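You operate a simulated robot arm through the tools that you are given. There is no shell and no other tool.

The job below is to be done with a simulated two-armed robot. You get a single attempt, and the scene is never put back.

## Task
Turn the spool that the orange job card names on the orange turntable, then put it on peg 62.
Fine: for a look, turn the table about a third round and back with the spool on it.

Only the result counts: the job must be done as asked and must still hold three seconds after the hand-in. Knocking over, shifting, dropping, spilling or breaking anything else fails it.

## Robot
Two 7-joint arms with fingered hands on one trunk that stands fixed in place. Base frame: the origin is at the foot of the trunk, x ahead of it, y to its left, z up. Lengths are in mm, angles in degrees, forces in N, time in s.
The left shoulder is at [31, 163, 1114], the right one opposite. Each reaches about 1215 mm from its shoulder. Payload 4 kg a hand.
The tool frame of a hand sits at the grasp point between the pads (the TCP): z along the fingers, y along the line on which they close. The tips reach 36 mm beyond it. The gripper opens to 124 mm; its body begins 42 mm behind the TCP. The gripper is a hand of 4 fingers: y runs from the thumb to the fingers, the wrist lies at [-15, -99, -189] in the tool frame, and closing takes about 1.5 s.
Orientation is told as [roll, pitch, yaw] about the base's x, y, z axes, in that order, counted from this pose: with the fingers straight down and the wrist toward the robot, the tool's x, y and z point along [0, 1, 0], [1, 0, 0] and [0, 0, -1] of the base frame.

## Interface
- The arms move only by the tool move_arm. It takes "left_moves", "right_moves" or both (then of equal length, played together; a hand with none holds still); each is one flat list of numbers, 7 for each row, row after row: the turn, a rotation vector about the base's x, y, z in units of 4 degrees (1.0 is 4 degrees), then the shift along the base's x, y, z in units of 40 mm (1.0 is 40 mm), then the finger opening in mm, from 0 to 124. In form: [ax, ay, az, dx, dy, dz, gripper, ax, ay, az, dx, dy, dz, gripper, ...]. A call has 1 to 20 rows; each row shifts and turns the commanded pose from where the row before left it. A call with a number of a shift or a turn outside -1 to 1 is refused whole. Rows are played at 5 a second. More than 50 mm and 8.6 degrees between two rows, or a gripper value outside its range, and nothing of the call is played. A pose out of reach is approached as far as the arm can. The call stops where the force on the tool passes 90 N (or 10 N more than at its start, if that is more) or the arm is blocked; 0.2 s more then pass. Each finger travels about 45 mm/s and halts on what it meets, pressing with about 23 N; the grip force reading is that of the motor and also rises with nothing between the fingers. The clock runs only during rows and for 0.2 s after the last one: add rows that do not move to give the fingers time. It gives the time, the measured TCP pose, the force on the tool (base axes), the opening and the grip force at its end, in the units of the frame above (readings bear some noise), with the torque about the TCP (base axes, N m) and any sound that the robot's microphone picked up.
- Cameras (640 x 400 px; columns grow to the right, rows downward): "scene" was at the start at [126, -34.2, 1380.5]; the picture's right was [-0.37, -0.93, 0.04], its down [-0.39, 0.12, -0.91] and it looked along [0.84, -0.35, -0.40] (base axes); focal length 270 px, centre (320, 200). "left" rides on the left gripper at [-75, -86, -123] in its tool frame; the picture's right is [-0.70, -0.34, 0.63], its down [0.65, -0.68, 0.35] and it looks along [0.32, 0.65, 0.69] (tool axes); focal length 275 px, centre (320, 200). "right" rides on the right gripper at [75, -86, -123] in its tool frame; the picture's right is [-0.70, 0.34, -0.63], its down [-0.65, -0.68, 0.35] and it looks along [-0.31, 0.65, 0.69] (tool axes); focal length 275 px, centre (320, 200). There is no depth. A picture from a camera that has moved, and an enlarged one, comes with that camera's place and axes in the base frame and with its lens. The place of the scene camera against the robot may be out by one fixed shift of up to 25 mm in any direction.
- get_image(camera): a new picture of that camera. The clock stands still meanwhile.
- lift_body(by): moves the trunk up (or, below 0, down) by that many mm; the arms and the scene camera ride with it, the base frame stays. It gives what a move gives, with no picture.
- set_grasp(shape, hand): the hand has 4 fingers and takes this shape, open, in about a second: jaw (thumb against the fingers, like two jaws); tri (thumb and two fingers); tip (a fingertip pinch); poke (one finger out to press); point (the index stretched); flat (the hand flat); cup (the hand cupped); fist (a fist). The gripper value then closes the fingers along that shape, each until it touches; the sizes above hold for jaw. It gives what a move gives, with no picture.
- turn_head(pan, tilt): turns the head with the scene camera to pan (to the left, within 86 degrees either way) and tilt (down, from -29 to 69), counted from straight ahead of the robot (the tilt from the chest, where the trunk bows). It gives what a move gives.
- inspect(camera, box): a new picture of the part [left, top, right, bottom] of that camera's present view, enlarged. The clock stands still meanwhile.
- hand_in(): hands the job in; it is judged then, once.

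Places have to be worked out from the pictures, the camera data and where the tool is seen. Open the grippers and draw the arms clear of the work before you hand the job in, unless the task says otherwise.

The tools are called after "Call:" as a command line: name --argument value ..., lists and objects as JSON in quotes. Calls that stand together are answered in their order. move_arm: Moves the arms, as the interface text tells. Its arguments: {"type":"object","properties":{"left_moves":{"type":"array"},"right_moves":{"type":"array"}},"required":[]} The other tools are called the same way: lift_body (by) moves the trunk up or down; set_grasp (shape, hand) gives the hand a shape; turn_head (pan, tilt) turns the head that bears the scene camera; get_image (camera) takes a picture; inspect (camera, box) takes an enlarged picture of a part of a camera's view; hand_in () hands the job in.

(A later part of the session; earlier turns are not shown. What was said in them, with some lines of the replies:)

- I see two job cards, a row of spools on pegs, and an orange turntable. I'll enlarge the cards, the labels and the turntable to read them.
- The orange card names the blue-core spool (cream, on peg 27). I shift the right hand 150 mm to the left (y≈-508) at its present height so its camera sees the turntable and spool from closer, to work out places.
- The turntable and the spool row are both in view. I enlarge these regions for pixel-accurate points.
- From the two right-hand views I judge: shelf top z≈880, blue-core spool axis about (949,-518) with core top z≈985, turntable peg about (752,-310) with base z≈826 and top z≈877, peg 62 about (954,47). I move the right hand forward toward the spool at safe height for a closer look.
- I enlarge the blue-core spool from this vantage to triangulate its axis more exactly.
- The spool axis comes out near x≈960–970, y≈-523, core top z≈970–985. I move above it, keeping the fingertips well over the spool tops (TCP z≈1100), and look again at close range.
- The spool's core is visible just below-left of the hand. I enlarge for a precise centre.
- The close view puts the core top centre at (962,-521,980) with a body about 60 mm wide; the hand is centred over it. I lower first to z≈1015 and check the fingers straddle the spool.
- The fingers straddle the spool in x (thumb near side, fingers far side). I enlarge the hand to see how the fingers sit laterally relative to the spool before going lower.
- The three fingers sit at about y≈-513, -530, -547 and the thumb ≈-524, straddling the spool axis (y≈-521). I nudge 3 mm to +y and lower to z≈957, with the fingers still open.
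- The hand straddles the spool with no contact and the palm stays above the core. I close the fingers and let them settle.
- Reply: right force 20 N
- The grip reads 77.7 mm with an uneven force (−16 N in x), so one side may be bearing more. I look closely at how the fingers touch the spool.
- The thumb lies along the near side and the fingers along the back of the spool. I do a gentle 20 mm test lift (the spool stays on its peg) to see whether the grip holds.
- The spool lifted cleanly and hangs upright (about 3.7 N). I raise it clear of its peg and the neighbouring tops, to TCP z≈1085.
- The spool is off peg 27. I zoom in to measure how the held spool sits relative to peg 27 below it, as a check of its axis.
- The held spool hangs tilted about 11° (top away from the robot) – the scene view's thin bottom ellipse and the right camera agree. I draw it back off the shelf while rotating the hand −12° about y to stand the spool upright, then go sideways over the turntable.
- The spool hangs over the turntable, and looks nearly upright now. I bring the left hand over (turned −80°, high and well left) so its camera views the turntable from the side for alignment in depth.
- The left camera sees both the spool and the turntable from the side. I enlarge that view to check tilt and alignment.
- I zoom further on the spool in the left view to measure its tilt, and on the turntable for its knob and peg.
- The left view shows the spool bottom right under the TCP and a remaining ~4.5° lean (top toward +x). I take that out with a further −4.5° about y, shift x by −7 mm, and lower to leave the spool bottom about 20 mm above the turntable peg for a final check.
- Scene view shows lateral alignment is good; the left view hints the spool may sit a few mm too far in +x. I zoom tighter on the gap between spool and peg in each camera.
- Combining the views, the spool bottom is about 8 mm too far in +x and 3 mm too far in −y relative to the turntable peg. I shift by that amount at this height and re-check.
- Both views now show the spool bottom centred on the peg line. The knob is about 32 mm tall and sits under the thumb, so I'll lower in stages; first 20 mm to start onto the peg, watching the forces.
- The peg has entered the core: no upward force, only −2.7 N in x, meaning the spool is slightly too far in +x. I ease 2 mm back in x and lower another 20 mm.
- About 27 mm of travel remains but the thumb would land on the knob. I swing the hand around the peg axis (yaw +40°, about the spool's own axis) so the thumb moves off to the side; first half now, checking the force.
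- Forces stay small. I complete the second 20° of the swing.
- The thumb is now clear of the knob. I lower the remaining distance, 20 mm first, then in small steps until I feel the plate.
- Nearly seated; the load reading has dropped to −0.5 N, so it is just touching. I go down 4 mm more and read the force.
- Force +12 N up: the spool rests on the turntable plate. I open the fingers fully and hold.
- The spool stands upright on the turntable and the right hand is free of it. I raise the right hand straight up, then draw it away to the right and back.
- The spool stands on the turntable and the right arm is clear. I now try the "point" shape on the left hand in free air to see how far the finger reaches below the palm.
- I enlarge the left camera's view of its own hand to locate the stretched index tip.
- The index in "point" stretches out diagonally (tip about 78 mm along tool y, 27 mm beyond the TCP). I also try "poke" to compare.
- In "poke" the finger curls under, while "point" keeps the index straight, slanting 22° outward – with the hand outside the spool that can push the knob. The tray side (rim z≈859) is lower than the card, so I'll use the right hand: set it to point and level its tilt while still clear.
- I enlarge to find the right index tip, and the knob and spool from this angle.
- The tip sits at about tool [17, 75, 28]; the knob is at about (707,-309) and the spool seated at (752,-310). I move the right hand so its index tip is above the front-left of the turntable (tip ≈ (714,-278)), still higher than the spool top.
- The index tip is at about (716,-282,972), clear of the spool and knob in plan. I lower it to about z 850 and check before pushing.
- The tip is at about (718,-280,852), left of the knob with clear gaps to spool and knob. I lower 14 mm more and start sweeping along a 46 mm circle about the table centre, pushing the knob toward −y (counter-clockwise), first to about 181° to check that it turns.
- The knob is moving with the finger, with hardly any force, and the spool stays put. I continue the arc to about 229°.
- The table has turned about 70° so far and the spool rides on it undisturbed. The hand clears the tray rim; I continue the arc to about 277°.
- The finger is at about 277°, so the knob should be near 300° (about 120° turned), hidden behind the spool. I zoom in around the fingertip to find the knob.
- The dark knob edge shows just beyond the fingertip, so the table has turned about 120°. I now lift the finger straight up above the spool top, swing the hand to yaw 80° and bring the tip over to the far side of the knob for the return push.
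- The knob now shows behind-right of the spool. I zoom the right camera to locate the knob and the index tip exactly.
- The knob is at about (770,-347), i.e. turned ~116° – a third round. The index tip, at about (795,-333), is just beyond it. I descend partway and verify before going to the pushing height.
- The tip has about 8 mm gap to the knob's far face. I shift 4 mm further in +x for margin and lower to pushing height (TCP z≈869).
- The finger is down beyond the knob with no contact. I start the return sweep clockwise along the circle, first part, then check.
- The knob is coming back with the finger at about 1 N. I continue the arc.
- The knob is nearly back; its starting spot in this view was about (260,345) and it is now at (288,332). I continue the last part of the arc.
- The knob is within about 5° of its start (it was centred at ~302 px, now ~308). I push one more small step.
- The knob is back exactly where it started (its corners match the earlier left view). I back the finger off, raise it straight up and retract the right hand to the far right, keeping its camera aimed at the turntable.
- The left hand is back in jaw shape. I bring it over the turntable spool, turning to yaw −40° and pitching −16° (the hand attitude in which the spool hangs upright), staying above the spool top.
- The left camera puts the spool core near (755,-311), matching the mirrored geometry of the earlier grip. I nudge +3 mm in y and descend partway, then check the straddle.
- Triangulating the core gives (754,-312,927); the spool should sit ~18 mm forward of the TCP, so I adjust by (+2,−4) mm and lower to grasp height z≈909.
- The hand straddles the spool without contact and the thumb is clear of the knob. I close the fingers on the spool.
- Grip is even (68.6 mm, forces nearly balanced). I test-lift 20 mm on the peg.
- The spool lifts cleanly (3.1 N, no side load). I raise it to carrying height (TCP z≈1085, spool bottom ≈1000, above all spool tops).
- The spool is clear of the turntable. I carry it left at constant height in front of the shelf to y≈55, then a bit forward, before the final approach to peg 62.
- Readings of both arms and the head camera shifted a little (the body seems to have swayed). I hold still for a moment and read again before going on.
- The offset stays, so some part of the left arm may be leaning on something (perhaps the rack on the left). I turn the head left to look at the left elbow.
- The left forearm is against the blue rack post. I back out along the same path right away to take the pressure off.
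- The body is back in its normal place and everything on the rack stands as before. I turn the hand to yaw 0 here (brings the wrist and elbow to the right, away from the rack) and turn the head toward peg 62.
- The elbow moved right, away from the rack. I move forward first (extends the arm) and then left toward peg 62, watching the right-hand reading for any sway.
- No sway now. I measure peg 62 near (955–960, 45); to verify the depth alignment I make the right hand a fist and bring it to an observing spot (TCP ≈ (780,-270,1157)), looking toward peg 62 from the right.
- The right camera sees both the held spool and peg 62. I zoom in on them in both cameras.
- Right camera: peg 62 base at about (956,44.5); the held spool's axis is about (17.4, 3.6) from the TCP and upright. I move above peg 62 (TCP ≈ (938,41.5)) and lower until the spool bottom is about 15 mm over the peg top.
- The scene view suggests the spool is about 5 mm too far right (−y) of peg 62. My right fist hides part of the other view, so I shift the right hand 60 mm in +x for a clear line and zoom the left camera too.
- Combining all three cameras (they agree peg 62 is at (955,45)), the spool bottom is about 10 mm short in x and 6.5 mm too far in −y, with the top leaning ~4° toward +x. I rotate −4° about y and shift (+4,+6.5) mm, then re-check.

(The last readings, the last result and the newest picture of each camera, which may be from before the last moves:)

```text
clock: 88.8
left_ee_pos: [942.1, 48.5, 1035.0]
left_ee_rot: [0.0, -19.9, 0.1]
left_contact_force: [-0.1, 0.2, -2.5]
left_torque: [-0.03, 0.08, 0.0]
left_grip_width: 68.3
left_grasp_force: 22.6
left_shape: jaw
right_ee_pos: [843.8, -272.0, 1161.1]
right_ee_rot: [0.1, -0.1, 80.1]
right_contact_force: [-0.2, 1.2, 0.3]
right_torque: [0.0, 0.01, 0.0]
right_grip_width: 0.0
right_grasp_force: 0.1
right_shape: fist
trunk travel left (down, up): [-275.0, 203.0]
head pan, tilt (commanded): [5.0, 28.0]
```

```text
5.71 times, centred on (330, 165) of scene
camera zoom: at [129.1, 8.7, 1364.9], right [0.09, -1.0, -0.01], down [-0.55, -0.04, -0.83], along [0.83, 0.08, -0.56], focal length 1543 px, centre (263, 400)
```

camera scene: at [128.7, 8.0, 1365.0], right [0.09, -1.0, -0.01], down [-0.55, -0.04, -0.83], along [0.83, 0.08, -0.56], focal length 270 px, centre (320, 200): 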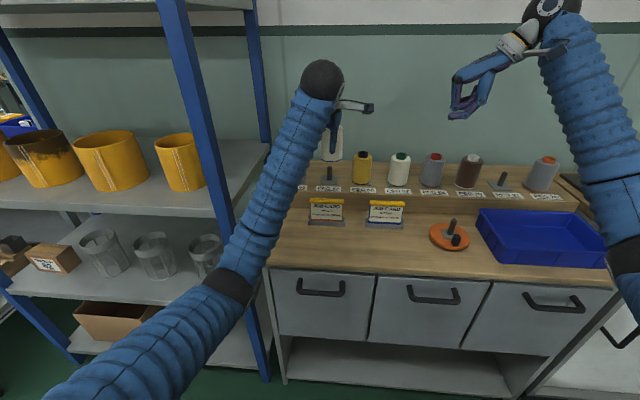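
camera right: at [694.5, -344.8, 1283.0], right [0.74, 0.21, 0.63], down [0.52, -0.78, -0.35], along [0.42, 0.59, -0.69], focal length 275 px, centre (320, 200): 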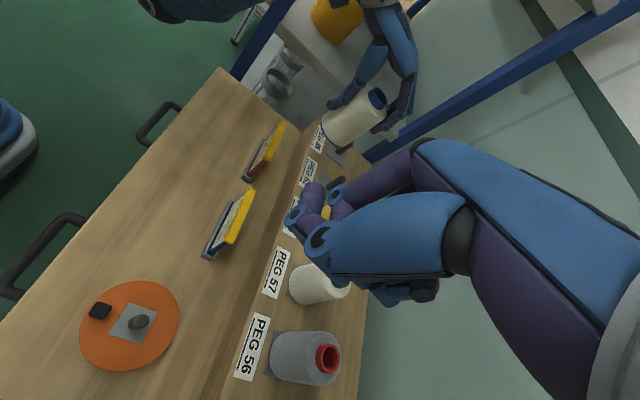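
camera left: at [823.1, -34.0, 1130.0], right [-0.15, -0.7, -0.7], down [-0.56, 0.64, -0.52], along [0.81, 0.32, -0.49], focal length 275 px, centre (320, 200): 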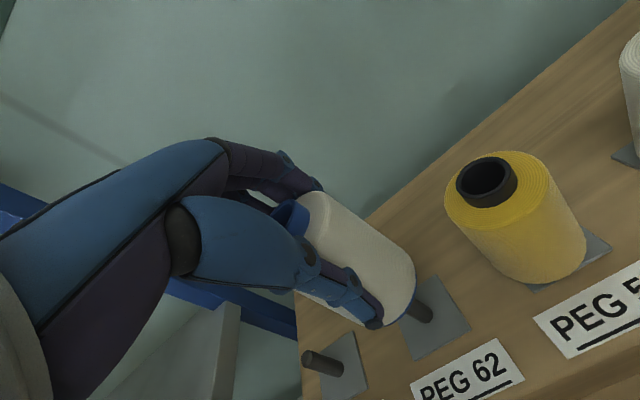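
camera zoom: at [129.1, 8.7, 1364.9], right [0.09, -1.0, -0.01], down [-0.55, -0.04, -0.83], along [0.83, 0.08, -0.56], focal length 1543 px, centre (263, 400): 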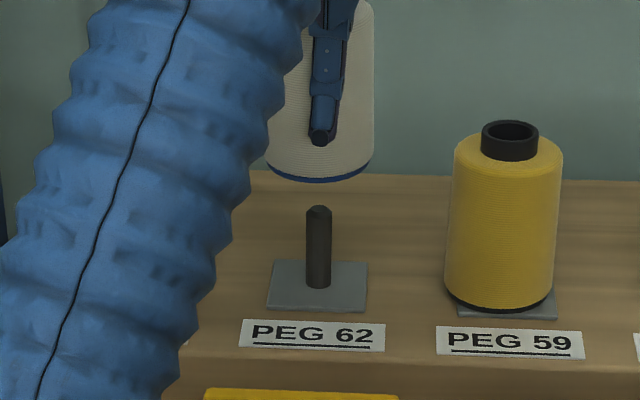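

Now the scene view is aligned and the tilt is nearly gone; the right view suggests at most ~2 mm too far +x. I shift −1.5 mm in x and lower 30 mm gently to start onto the peg, watching the force.

Call:
move_arm --left_moves '[0, 0, 0, -0.04, 0, -0.15, 30, 0, 0, 0, 0, 0, -0.15, 30, 0, 0, 0, 0, 0, -0.15, 30, 0, 0, 0, 0, 0, -0.15, 30, 0, 0, 0, 0, 0, -0.15, 30, 0, 0, 0, 0, 0, 0, 30]'

Call:
inspect --camera "right" --box '[270, 105, 350, 190]'

Call:
inspect --camera "scene" --box '[305, 130, 355, 200]'

Call:
inspect --camera "left" --box '[350, 220, 490, 370]'

```text
clock: 90.2
left_ee_pos: [939.7, 48.6, 1006.0]
left_ee_rot: [-0.1, -20.0, 0.0]
left_contact_force: [0.9, -0.2, -3.1]
left_torque: [0.01, 0.04, 0.01]
left_grip_width: 68.3
left_grasp_force: 22.8
left_shape: jaw
right_ee_pos: [843.5, -272.0, 1160.9]
right_ee_rot: [0.0, -0.1, 79.9]
right_contact_force: [-0.5, -0.1, -0.5]
right_torque: [0.01, 0.0, 0.0]
right_grip_width: 0.1
right_grasp_force: 0.1
right_shape: fist
trunk travel left (down, up): [-275.0, 203.0]
head pan, tilt (commanded): [5.0, 28.0]
```

```text
4.71 times, centred on (310, 148) of right
camera zoom: at [754.2, -343.8, 1282.5], right [0.74, 0.21, 0.63], down [0.52, -0.78, -0.35], along [0.42, 0.59, -0.69], focal length 1295 px, centre (367, 447)
```

zoom: 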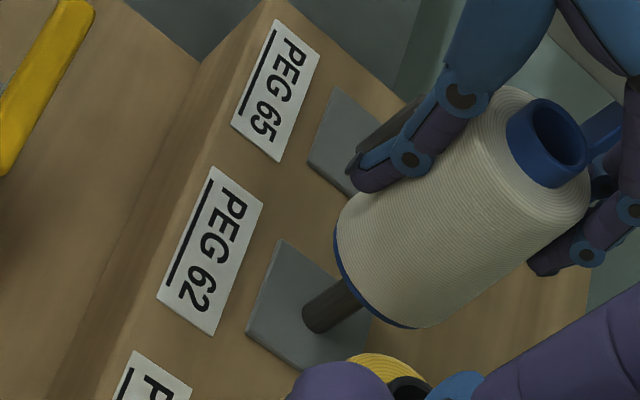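

```text
5.71 times, centred on (330, 165) of scene
camera zoom: at [129.1, 8.8, 1364.9], right [0.09, -1.0, -0.01], down [-0.55, -0.04, -0.83], along [0.83, 0.08, -0.56], focal length 1543 px, centre (263, 400)
```

zoom: 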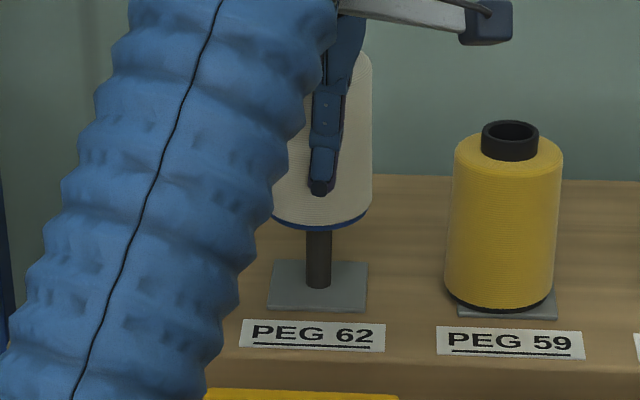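

```text
2.67 times, centred on (420, 295) of left
camera zoom: at [818.4, -26.9, 1092.3], right [-0.1, -0.7, -0.71], down [-0.52, 0.64, -0.56], along [0.85, 0.32, -0.43], focal length 734 px, centre (53, -53)
```

zoom: 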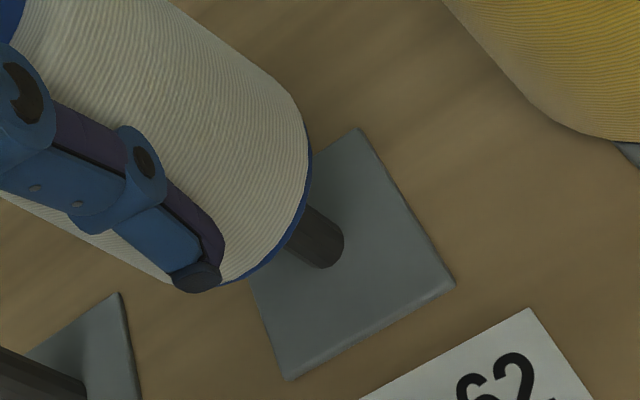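

No contact force yet and the rim sits around the peg. I lower another 20 mm.

Call:
move_arm --left_moves '[0, 0, 0, 0, 0, -0.17, 30, 0, 0, 0, 0, 0, -0.17, 30, 0, 0, 0, 0, 0, -0.16, 30, 0, 0, 0, 0, 0, 0, 30]'

Call:
inspect --camera "right" --box '[270, 105, 350, 190]'

Call:
inspect --camera "scene" --box '[305, 130, 355, 200]'

```text
clock: 91.2
left_ee_pos: [940.2, 49.1, 985.1]
left_ee_rot: [0.0, -20.0, 0.1]
left_contact_force: [0.2, -0.3, -3.2]
left_torque: [-0.08, 0.05, 0.01]
left_grip_width: 68.2
left_grasp_force: 22.9
left_shape: jaw
right_ee_pos: [841.9, -270.9, 1161.9]
right_ee_rot: [-0.1, -0.1, 80.0]
right_contact_force: [-1.1, -0.5, 0.2]
right_torque: [-0.03, 0.02, 0.02]
right_grip_width: 0.1
right_grasp_force: 0.2
right_shape: fist
trunk travel left (down, up): [-275.0, 203.0]
head pan, tilt (commanded): [5.0, 28.0]
```

```text
4.71 times, centred on (310, 148) of right
camera zoom: at [754.2, -343.8, 1282.5], right [0.74, 0.21, 0.63], down [0.52, -0.78, -0.35], along [0.42, 0.59, -0.69], focal length 1295 px, centre (367, 447)
```

zoom: 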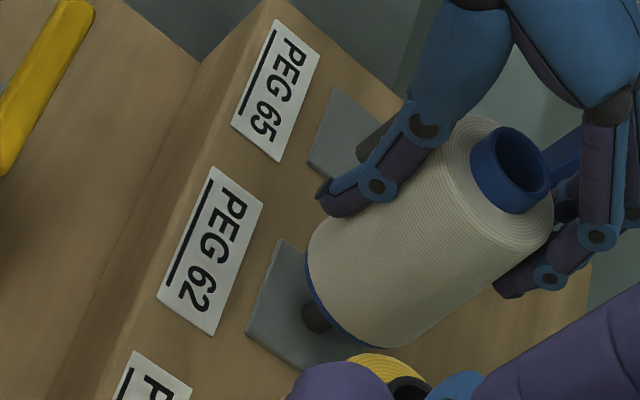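

```text
5.71 times, centred on (330, 165) of scene
camera zoom: at [129.1, 8.8, 1364.9], right [0.09, -1.0, -0.01], down [-0.55, -0.04, -0.83], along [0.83, 0.08, -0.56], focal length 1543 px, centre (263, 400)
```

zoom: 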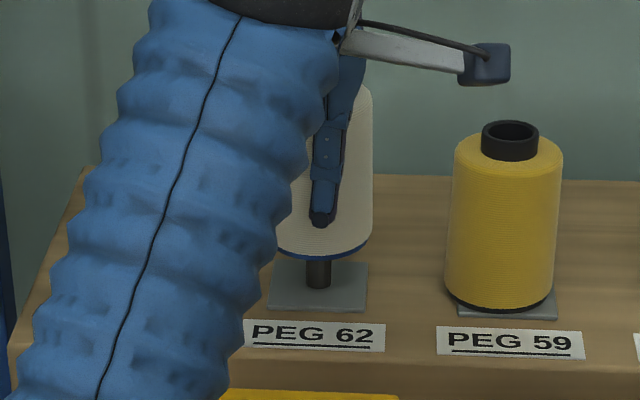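

Still free and the peg is going up inside the core. I keep lowering 12 mm and check force.

Call:
move_arm --left_moves '[0, 0, 0, 0, 0, -0.1, 30, 0, 0, 0, 0, 0, -0.1, 30, 0, 0, 0, 0, 0, -0.1, 30, 0, 0, 0, 0, 0, 0, 30]'

Call:
inspect --camera "right" --box '[270, 105, 350, 190]'

Call:
inspect --camera "scene" --box '[305, 130, 355, 200]'

```text
clock: 92.2
left_ee_pos: [940.6, 48.8, 972.6]
left_ee_rot: [0.0, -19.8, 0.1]
left_contact_force: [-0.2, -0.4, -3.1]
left_torque: [-0.04, 0.05, 0.01]
left_grip_width: 68.3
left_grasp_force: 22.7
left_shape: jaw
right_ee_pos: [843.3, -270.4, 1160.2]
right_ee_rot: [0.0, 0.0, 79.9]
right_contact_force: [-0.3, 0.2, -0.1]
right_torque: [-0.01, -0.02, 0.03]
right_grip_width: 0.0
right_grasp_force: 0.1
right_shape: fist
trunk travel left (down, up): [-275.0, 203.0]
head pan, tilt (commanded): [5.0, 28.0]
```

```text
4.71 times, centred on (310, 148) of right
camera zoom: at [754.2, -343.8, 1282.4], right [0.74, 0.21, 0.63], down [0.52, -0.78, -0.35], along [0.42, 0.59, -0.69], focal length 1295 px, centre (367, 447)
```

zoom: 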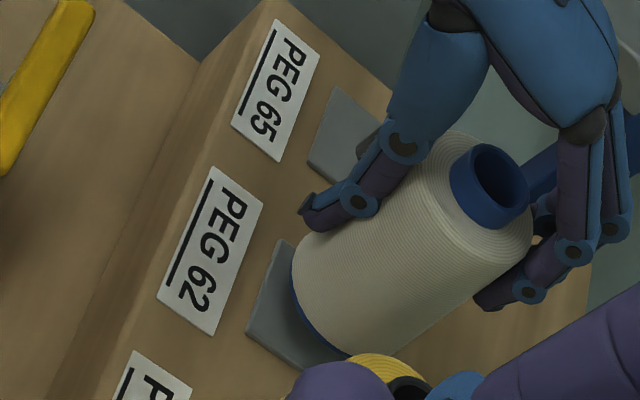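

```text
5.71 times, centred on (330, 165) of scene
camera zoom: at [129.1, 8.8, 1364.9], right [0.09, -1.0, -0.01], down [-0.55, -0.04, -0.83], along [0.83, 0.08, -0.56], focal length 1543 px, centre (263, 400)
```

zoom: 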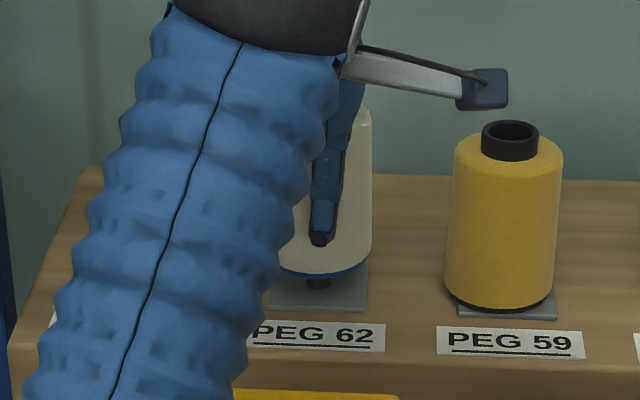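

About 19 mm remain. I lower 12 mm more, then the last bit in small steps until the plate is felt.

Call:
move_arm --left_moves '[0, 0, 0, 0, 0, -0.1, 30, 0, 0, 0, 0, 0, -0.1, 30, 0, 0, 0, 0, 0, -0.1, 30, 0, 0, 0, 0, 0, 0, 30]'

Call:
inspect --camera "scene" --box '[305, 130, 355, 200]'

```text
clock: 93.2
left_ee_pos: [940.6, 47.3, 961.0]
left_ee_rot: [0.0, -19.9, 0.0]
left_contact_force: [-0.3, -0.2, -3.8]
left_torque: [0.01, 0.06, -0.01]
left_grip_width: 68.3
left_grasp_force: 23.3
left_shape: jaw
right_ee_pos: [844.4, -270.4, 1160.1]
right_ee_rot: [0.1, -0.1, 80.1]
right_contact_force: [0.4, 0.2, -0.4]
right_torque: [-0.02, -0.03, 0.04]
right_grip_width: 0.0
right_grasp_force: 0.0
right_shape: fist
trunk travel left (down, up): [-275.0, 203.0]
head pan, tilt (commanded): [5.0, 28.0]
```

```text
5.71 times, centred on (330, 165) of scene
camera zoom: at [129.1, 8.8, 1364.9], right [0.09, -1.0, -0.01], down [-0.55, -0.04, -0.83], along [0.83, 0.08, -0.56], focal length 1543 px, centre (263, 400)
```

zoom: 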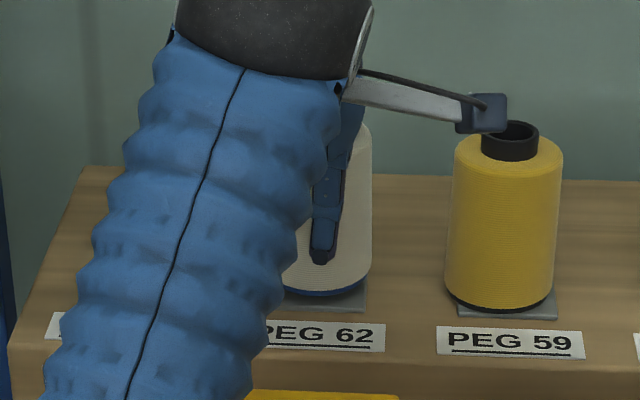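

Nearly there (force still just the weight). I lower 4 mm at a time.

Call:
move_arm --left_moves '[0, 0, 0, 0, 0, -0.05, 30, 0, 0, 0, 0, 0, -0.05, 30, 0, 0, 0, 0, 0, 0, 30]'

Call:
inspect --camera "scene" --box '[315, 150, 355, 200]'

Call:
inspect --camera "right" --box '[270, 105, 350, 190]'

```text
clock: 94.0
left_ee_pos: [940.7, 48.7, 958.6]
left_ee_rot: [0.0, -19.9, 0.1]
left_contact_force: [-0.7, 0.3, -2.1]
left_torque: [0.0, 0.07, -0.04]
left_grip_width: 68.2
left_grasp_force: 23.4
left_shape: jaw
right_ee_pos: [843.0, -271.2, 1160.3]
right_ee_rot: [0.0, -0.2, 79.9]
right_contact_force: [-0.1, -0.3, 0.5]
right_torque: [0.0, 0.0, 0.03]
right_grip_width: 0.0
right_grasp_force: 0.1
right_shape: fist
trunk travel left (down, up): [-275.0, 203.0]
head pan, tilt (commanded): [5.0, 28.0]
```

```text
8.00 times, centred on (335, 175) of scene
camera zoom: at [129.2, 8.7, 1364.9], right [0.09, -1.0, -0.01], down [-0.55, -0.04, -0.83], along [0.83, 0.08, -0.56], focal length 2160 px, centre (200, 400)
```

zoom: 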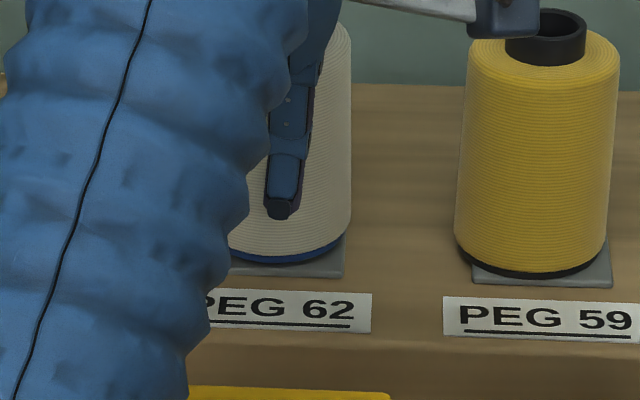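

```text
4.71 times, centred on (310, 148) of right
camera zoom: at [754.3, -343.8, 1282.4], right [0.74, 0.21, 0.63], down [0.52, -0.78, -0.35], along [0.42, 0.59, -0.69], focal length 1295 px, centre (367, 447)
```

zoom: 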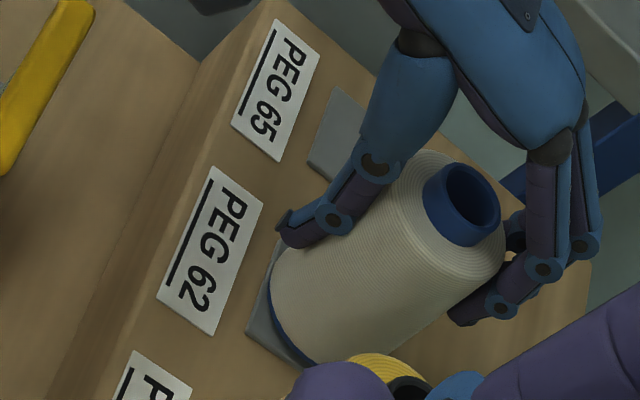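

The weight reading begins to drop; a few mm remain. I go down 4 mm more.

Call:
move_arm --left_moves '[0, 0, 0, 0, 0, -0.05, 30, 0, 0, 0, 0, 0, -0.05, 30, 0, 0, 0, 0, 0, 0, 30]'

Call:
inspect --camera "scene" --box '[315, 150, 355, 200]'

```text
clock: 94.8
left_ee_pos: [940.6, 48.2, 954.6]
left_ee_rot: [0.0, -19.9, 0.1]
left_contact_force: [0.7, -0.8, -1.5]
left_torque: [0.0, 0.03, 0.0]
left_grip_width: 68.3
left_grasp_force: 22.8
left_shape: jaw
right_ee_pos: [843.2, -271.4, 1159.4]
right_ee_rot: [0.1, -0.1, 79.9]
right_contact_force: [1.4, 0.5, 0.0]
right_torque: [0.0, 0.02, 0.03]
right_grip_width: 0.0
right_grasp_force: 0.1
right_shape: fist
trunk travel left (down, up): [-275.0, 203.0]
head pan, tilt (commanded): [5.0, 28.0]
```

```text
8.00 times, centred on (335, 175) of scene
camera zoom: at [129.0, 8.7, 1365.0], right [0.09, -1.0, -0.01], down [-0.55, -0.04, -0.83], along [0.83, 0.08, -0.56], focal length 2160 px, centre (200, 400)
```

zoom: 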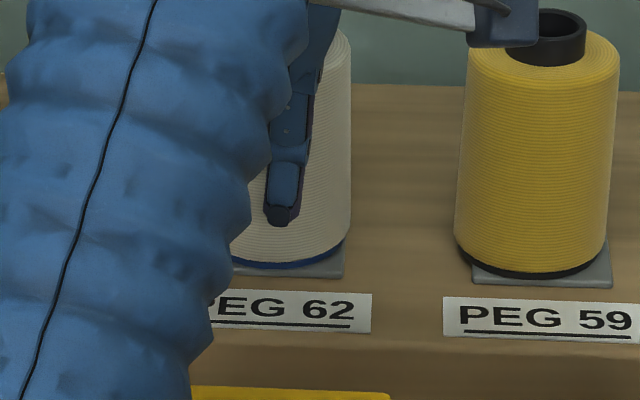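

The rim now looks level with how the yellow spool sits. I press 3 mm more to confirm seating by force.

Call:
move_arm --left_moves '[0, 0, 0, 0, 0, -0.075, 30, 0, 0, 0, 0, 0, 0, 30]'

Call:
inspect --camera "scene" --box '[315, 150, 355, 200]'

Call:
inspect --camera "right" --box '[270, 105, 350, 190]'

```text
clock: 95.3
left_ee_pos: [938.9, 48.5, 954.2]
left_ee_rot: [0.0, -20.1, 0.1]
left_contact_force: [2.1, -1.3, 8.9]
left_torque: [-0.06, 0.02, -0.02]
left_grip_width: 68.0
left_grasp_force: 22.9
left_shape: jaw
right_ee_pos: [843.1, -272.8, 1160.7]
right_ee_rot: [0.0, -0.1, 80.0]
right_contact_force: [-0.6, 0.3, -0.8]
right_torque: [-0.05, 0.01, 0.04]
right_grip_width: 0.0
right_grasp_force: 0.0
right_shape: fist
trunk travel left (down, up): [-275.0, 203.0]
head pan, tilt (commanded): [5.0, 28.0]
```

```text
8.00 times, centred on (335, 175) of scene
camera zoom: at [128.2, 8.5, 1365.2], right [0.09, -1.0, -0.01], down [-0.55, -0.04, -0.83], along [0.83, 0.08, -0.55], focal length 2160 px, centre (200, 400)
```

zoom: 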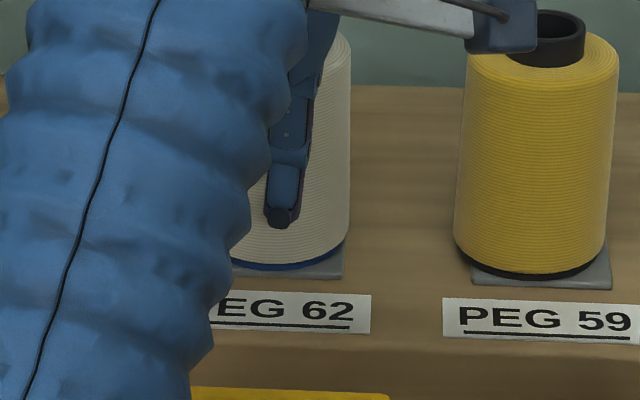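

```text
4.71 times, centred on (310, 148) of right
camera zoom: at [753.4, -344.1, 1283.1], right [0.74, 0.21, 0.63], down [0.52, -0.78, -0.35], along [0.42, 0.59, -0.69], focal length 1295 px, centre (367, 447)
```

zoom: 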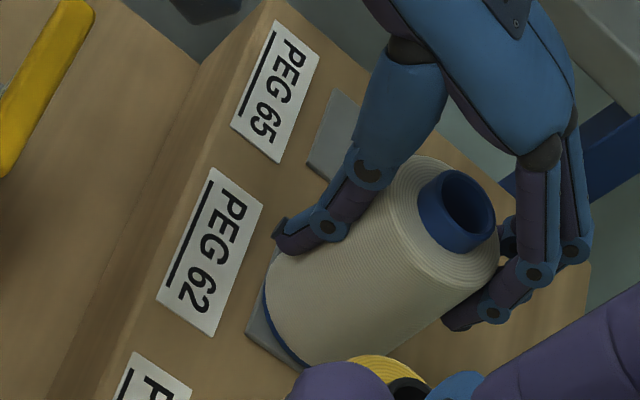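

The plate pushes back at 8.9 N: the spool is seated on peg 62. I open the fingers.

Call:
move_arm --left_moves '[0, 0, 0, 0, 0, 0.04, 80, 0, 0, 0, 0, 0, 0, 95, 0, 0, 0, 0, 0, 0, 110, 0, 0, 0, 0, 0, 0, 124, 0, 0, 0, 0, 0, 0, 124, 0, 0, 0, 0, 0, 0, 124, 0, 0, 0, 0, 0, 0, 124]'

Call:
inspect --camera "right" --box '[255, 85, 375, 205]'

Call:
get_image --camera "left"

Call:
inspect --camera "scene" --box '[295, 120, 375, 200]'

```text
clock: 97.0
left_ee_pos: [940.4, 48.2, 953.3]
left_ee_rot: [-0.1, -20.0, 0.0]
left_contact_force: [0.5, 0.1, -0.2]
left_torque: [-0.01, 0.03, -0.02]
left_grip_width: 123.9
left_grasp_force: 0.1
left_shape: jaw
right_ee_pos: [842.9, -271.0, 1160.5]
right_ee_rot: [0.0, -0.1, 80.0]
right_contact_force: [-0.5, 0.1, -0.5]
right_torque: [0.01, -0.02, 0.01]
right_grip_width: 0.2
right_grasp_force: 0.1
right_shape: fist
trunk travel left (down, up): [-275.0, 203.0]
head pan, tilt (commanded): [5.0, 28.0]
```

```text
3.33 times, centred on (315, 145) of right
camera zoom: at [754.0, -343.9, 1282.6], right [0.74, 0.21, 0.63], down [0.52, -0.78, -0.35], along [0.42, 0.59, -0.69], focal length 918 px, centre (337, 383)
```

zoom: 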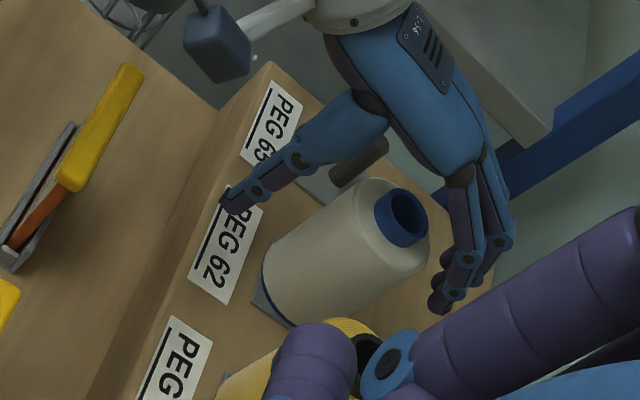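

```text
taken
camera left: at [818.6, -26.6, 1039.7], right [-0.1, -0.7, -0.71], down [-0.52, 0.64, -0.56], along [0.85, 0.32, -0.43], focal length 275 px, centre (320, 200)
```

left: 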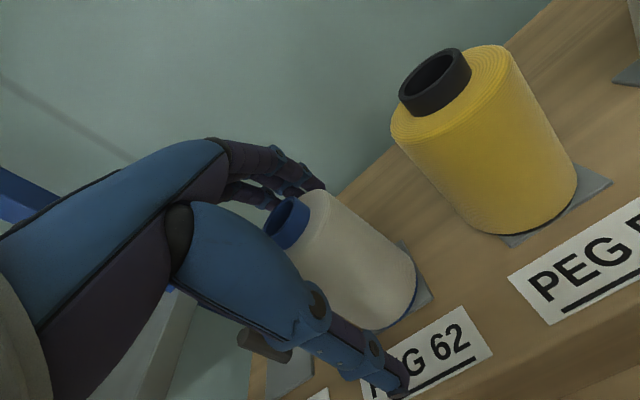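

```text
5.00 times, centred on (335, 160) of scene
camera zoom: at [128.8, 8.7, 1365.0], right [0.09, -1.0, -0.01], down [-0.55, -0.04, -0.83], along [0.83, 0.08, -0.56], focal length 1350 px, centre (245, 400)
```

zoom: 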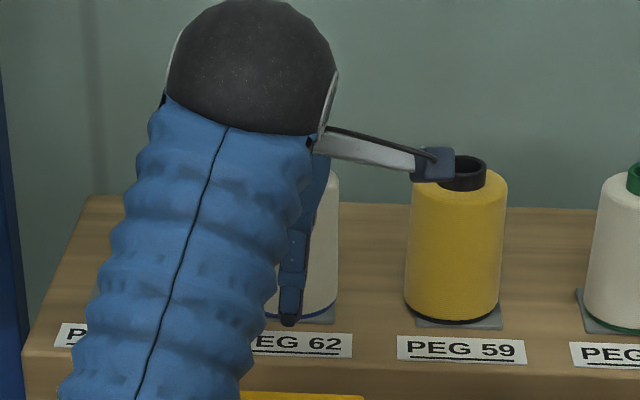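

The spool stands free on peg 62. I lift the left hand straight up, clear of the spool.

Call:
move_arm --left_moves '[0, 0, 0, 0, 0, 0.3, 124, 0, 0, 0, 0, 0, 0.6, 124, 0, 0, 0, 0, 0, 0.9, 124, 0, 0, 0, 0, 0, 1, 124, 0, 0, 0, 0, 0, 1, 124, 0, 0, 0, 0, 0, 0.5, 124, 0, 0, 0, 0, 0, 0, 124]'

Call:
inspect --camera "right" --box '[255, 85, 375, 205]'

Call:
get_image --camera "scene"

```text
clock: 98.5
left_ee_pos: [939.4, 47.2, 1123.2]
left_ee_rot: [0.0, -20.0, 0.0]
left_contact_force: [-0.3, 0.2, 0.0]
left_torque: [-0.03, 0.0, -0.02]
left_grip_width: 123.8
left_grasp_force: 0.0
left_shape: jaw
right_ee_pos: [843.9, -270.9, 1160.1]
right_ee_rot: [0.0, -0.1, 80.0]
right_contact_force: [-0.2, 0.8, 0.4]
right_torque: [-0.01, -0.02, 0.03]
right_grip_width: 0.0
right_grasp_force: 0.0
right_shape: fist
trunk travel left (down, up): [-275.0, 203.0]
head pan, tilt (commanded): [5.0, 28.0]
```

```text
3.33 times, centred on (315, 145) of right
camera zoom: at [754.1, -343.9, 1282.4], right [0.74, 0.21, 0.63], down [0.52, -0.78, -0.35], along [0.42, 0.59, -0.69], focal length 918 px, centre (337, 383)
```

zoom: 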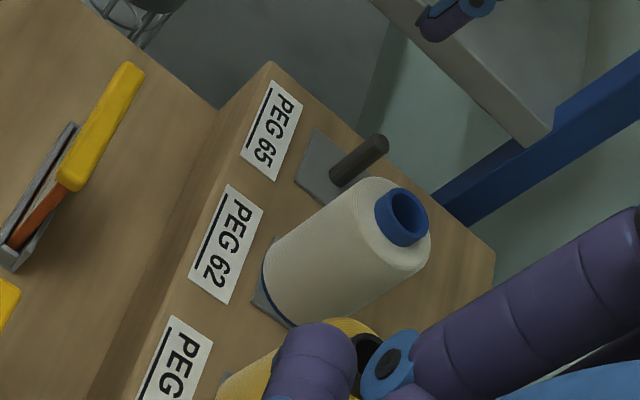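

```text
taken
camera scene: at [129.0, 8.6, 1364.9], right [0.09, -1.0, -0.01], down [-0.55, -0.04, -0.83], along [0.83, 0.08, -0.56], focal length 270 px, centre (320, 200)
```

scene: 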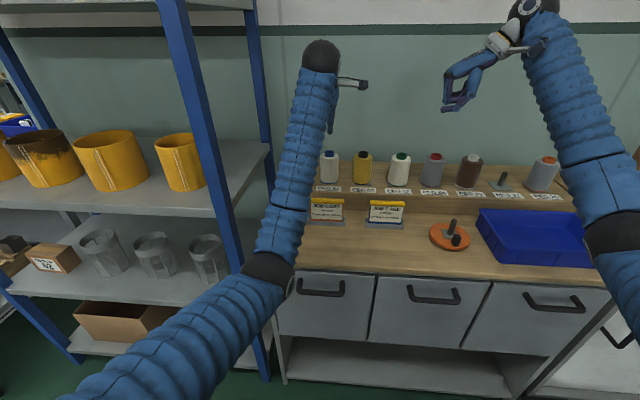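

The spool sits upright on peg 62. I draw both arms back: left up and back to its starting area (slightly right, away from the rack), right hand back to the far right.

Call:
move_arm --left_moves '[0, 0.83, 0, -0.6, -0.2, 0.75, 124, 0, 0.83, 0, -0.7, -0.2, 0.75, 124, 0, 0.83, 0, -0.7, -0.2, 0.75, 124, 0, 0.83, 0, -0.7, -0.2, 0.75, 124, 0, 0.84, 0, -0.7, -0.2, 0.7, 124, 0, 0.84, 0, -0.7, -0.2, 0.6, 124, 0, 0, 0, 0, 0, 0, 124, 0, 0, 0, 0, 0, 0, 124, 0, 0, 0, 0, 0, 0, 124, 0, 0, 0, 0, 0, 0, 124]' --right_moves '[0, 0, 0, -0.4, -0.7, 0, 0, 0, 0, 0, -0.56, -0.91, 0, 0, 0, 0, 0, -0.56, -0.91, 0, 0, 0, 0, 0, -0.56, -0.91, 0, 0, 0, 0, 0, -0.56, -0.91, 0, 0, 0, 0, 0, -0.56, -0.91, 0, 0, 0, 0, 0, -0.56, -0.91, 0, 0, 0, 0, 0, -0.56, -0.91, 0, 0, 0, 0, 0, -0.5, -0.91, 0, 0, 0, 0, 0, 0, 0, 0, 0]'

Call:
set_grasp --hand "right" --shape "jaw"

Call:
turn_head --pan -21.9 --tilt 18.6

Call:
get_image --camera "scene"

Call:
inspect --camera "scene" --box '[120, 170, 440, 300]'

Call:
get_image --camera "left"

```text
clock: 100.8
left_ee_pos: [859.6, -4.7, 1277.9]
left_ee_rot: [0.0, -0.1, 0.1]
left_contact_force: [-0.6, 0.5, 0.1]
left_torque: [-0.05, 0.02, -0.01]
left_grip_width: 123.8
left_grasp_force: 0.1
left_shape: jaw
left hand out of reach, approached as far as the arm can: row 5, 6
right_ee_pos: [650.1, -590.8, 1158.5]
right_ee_rot: [0.1, -0.1, 80.1]
right_contact_force: [0.3, 0.7, 0.0]
right_torque: [-0.02, 0.03, 0.0]
right_grip_width: 0.0
right_grasp_force: 0.1
right_shape: fist
trunk travel left (down, up): [-275.0, 203.0]
head pan, tilt (commanded): [5.0, 28.0]
```

```text
clock: 101.7
left_ee_pos: [858.0, -5.7, 1279.0]
left_ee_rot: [0.0, -0.2, 0.0]
left_contact_force: [-0.1, 0.7, -0.2]
left_torque: [0.01, 0.0, -0.04]
left_grip_width: 123.7
left_grasp_force: 0.0
left_shape: jaw
right_ee_pos: [649.3, -590.8, 1158.2]
right_ee_rot: [0.0, 0.0, 80.0]
right_contact_force: [0.0, -0.3, 0.4]
right_torque: [0.02, 0.04, 0.02]
right_grip_width: 123.7
right_grasp_force: 0.0
right_shape: jaw
trunk travel left (down, up): [-275.0, 203.0]
head pan, tilt (commanded): [5.0, 28.0]
```

```text
clock: 102.6
left_ee_pos: [859.2, -4.9, 1279.3]
left_ee_rot: [-0.1, -0.1, 0.0]
left_contact_force: [0.3, 0.4, -0.1]
left_torque: [-0.03, -0.01, 0.03]
left_grip_width: 123.6
left_grasp_force: 0.0
left_shape: jaw
right_ee_pos: [649.0, -590.7, 1158.6]
right_ee_rot: [0.0, 0.0, 80.0]
right_contact_force: [-0.1, 0.6, -0.8]
right_torque: [0.0, 0.03, 0.03]
right_grip_width: 123.9
right_grasp_force: 0.2
right_shape: jaw
trunk travel left (down, up): [-275.0, 203.0]
head pan, tilt (commanded): [-21.9, 18.6]
```

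```text
taken
camera scene: at [126.1, -34.2, 1380.4], right [-0.37, -0.93, 0.04], down [-0.39, 0.12, -0.91], along [0.84, -0.35, -0.41], focal length 270 px, centre (320, 200)
```

scene: 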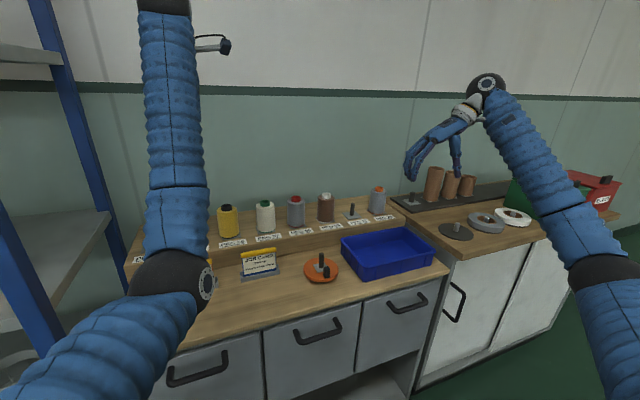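

```text
2.00 times, centred on (280, 235) of scene
camera zoom: at [126.1, -34.2, 1380.4], right [-0.37, -0.93, 0.04], down [-0.39, 0.12, -0.91], along [0.84, -0.35, -0.41], focal length 540 px, centre (400, 130)
```

zoom: 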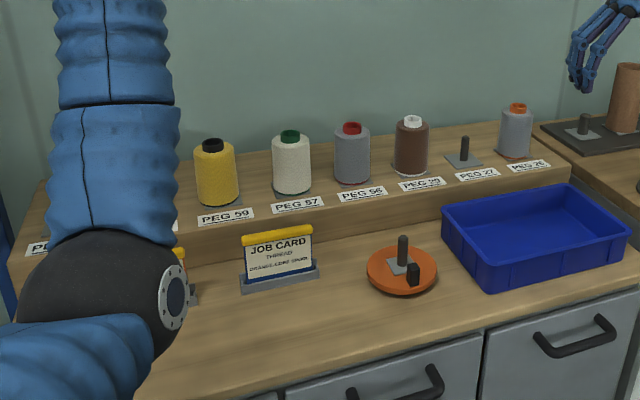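

```text
taken
camera left: at [773.4, -80.7, 1402.4], right [-0.33, -0.7, -0.63], down [-0.68, 0.64, -0.35], along [0.65, 0.32, -0.69], focal length 275 px, centre (320, 200)
```

left: 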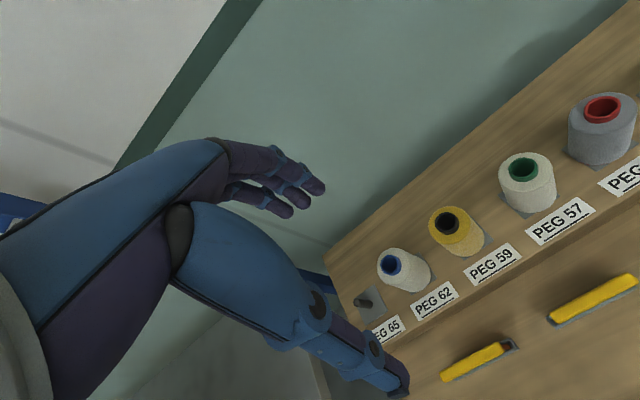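

Both arms are clear and the scene is as before, with the blue-core spool on peg 62. I zoom in once more to check that the spool is seated squarely and the cards and rack are untouched.

Call:
inspect --camera "left" --box '[330, 200, 530, 390]'

Call:
turn_head --pan 40 --tilt 28

Call:
get_image --camera "scene"

Call:
get_image --camera "right"

```text
2.11 times, centred on (430, 295) of left
camera zoom: at [773.4, -80.7, 1402.4], right [-0.33, -0.7, -0.63], down [-0.68, 0.64, -0.35], along [0.65, 0.32, -0.69], focal length 580 px, centre (88, 0)
```

zoom: 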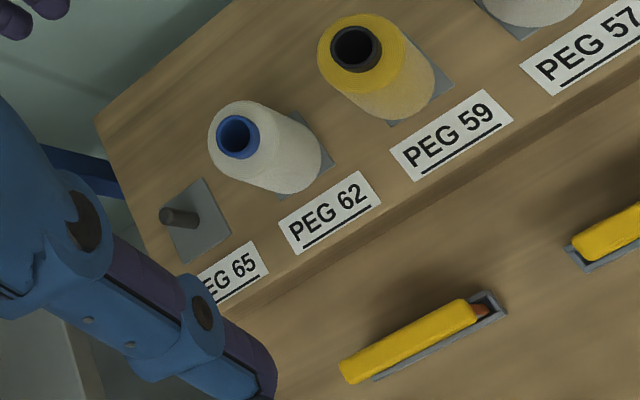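

```text
clock: 103.9
left_ee_pos: [858.9, -4.6, 1280.2]
left_ee_rot: [-0.1, -0.2, 0.0]
left_contact_force: [0.2, -0.8, -0.3]
left_torque: [-0.04, -0.01, 0.0]
left_grip_width: 124.0
left_grasp_force: 0.1
left_shape: jaw
right_ee_pos: [649.8, -591.6, 1159.9]
right_ee_rot: [0.0, -0.1, 80.0]
right_contact_force: [-0.4, -0.1, -0.4]
right_torque: [0.01, -0.02, 0.03]
right_grip_width: 123.7
right_grasp_force: 0.0
right_shape: jaw
trunk travel left (down, up): [-275.0, 203.0]
head pan, tilt (commanded): [40.0, 28.0]
```

```text
taken
camera scene: at [108.0, 59.1, 1367.1], right [0.64, -0.77, -0.06], down [-0.45, -0.3, -0.84], along [0.63, 0.57, -0.53], focal length 270 px, centre (320, 200)
```

scene: 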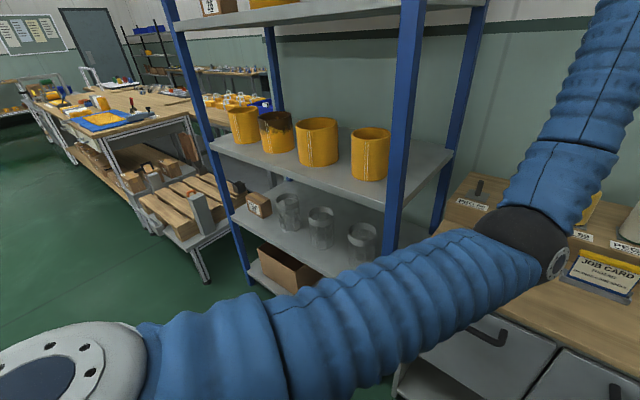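

```text
taken
camera right: at [560.0, -663.4, 1281.2], right [0.74, 0.21, 0.63], down [0.52, -0.78, -0.35], along [0.42, 0.59, -0.69], focal length 275 px, centre (320, 200)
```

right: 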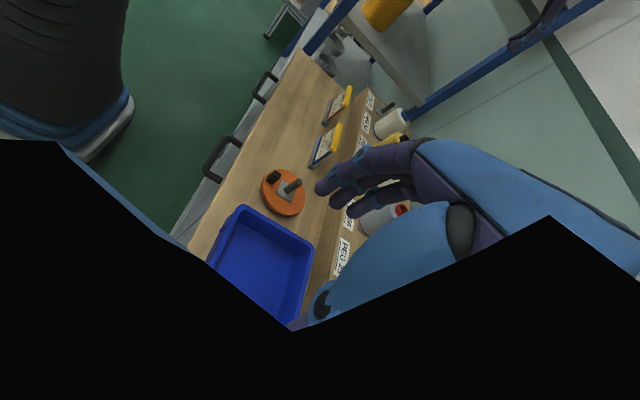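

The blue-core spool is seated square on peg 62. The turntable is empty with its knob back in place, the cards and rack items are undisturbed, both grippers are open and the arms are clear. I hand in the job.

Call:
hand_in

```text
The job is handed in.
```

I put the blue-core spool named on the orange job card onto the orange turntable, turned it and set it on peg 62, then handed the job in. I have had no verdict beyond "handed in".

- **Turning:** I pushed the table's knob round about 116° with the spool on it. I then pushed it back until the knob matched its starting position in the camera view.
- **Placing:** On peg 62 the plate pushed back as the spool seated. It stood upright after I let go, and the last close-up showed it square on its plate.
- **Contact with the rack:** While I carried the spool to peg 62, the left forearm leaned on the blue post of the rack beside the bench for about three seconds. It pushed the robot's body back about 16 mm. I backed out and came in another way. The rack and everything on it looked unchanged afterwards, but that is only from the pictures.
- **Arms:** Both grippers are open and both hands are clear. The left hand stopped about 260 mm above the spools. It could not reach the pose I sent it to.
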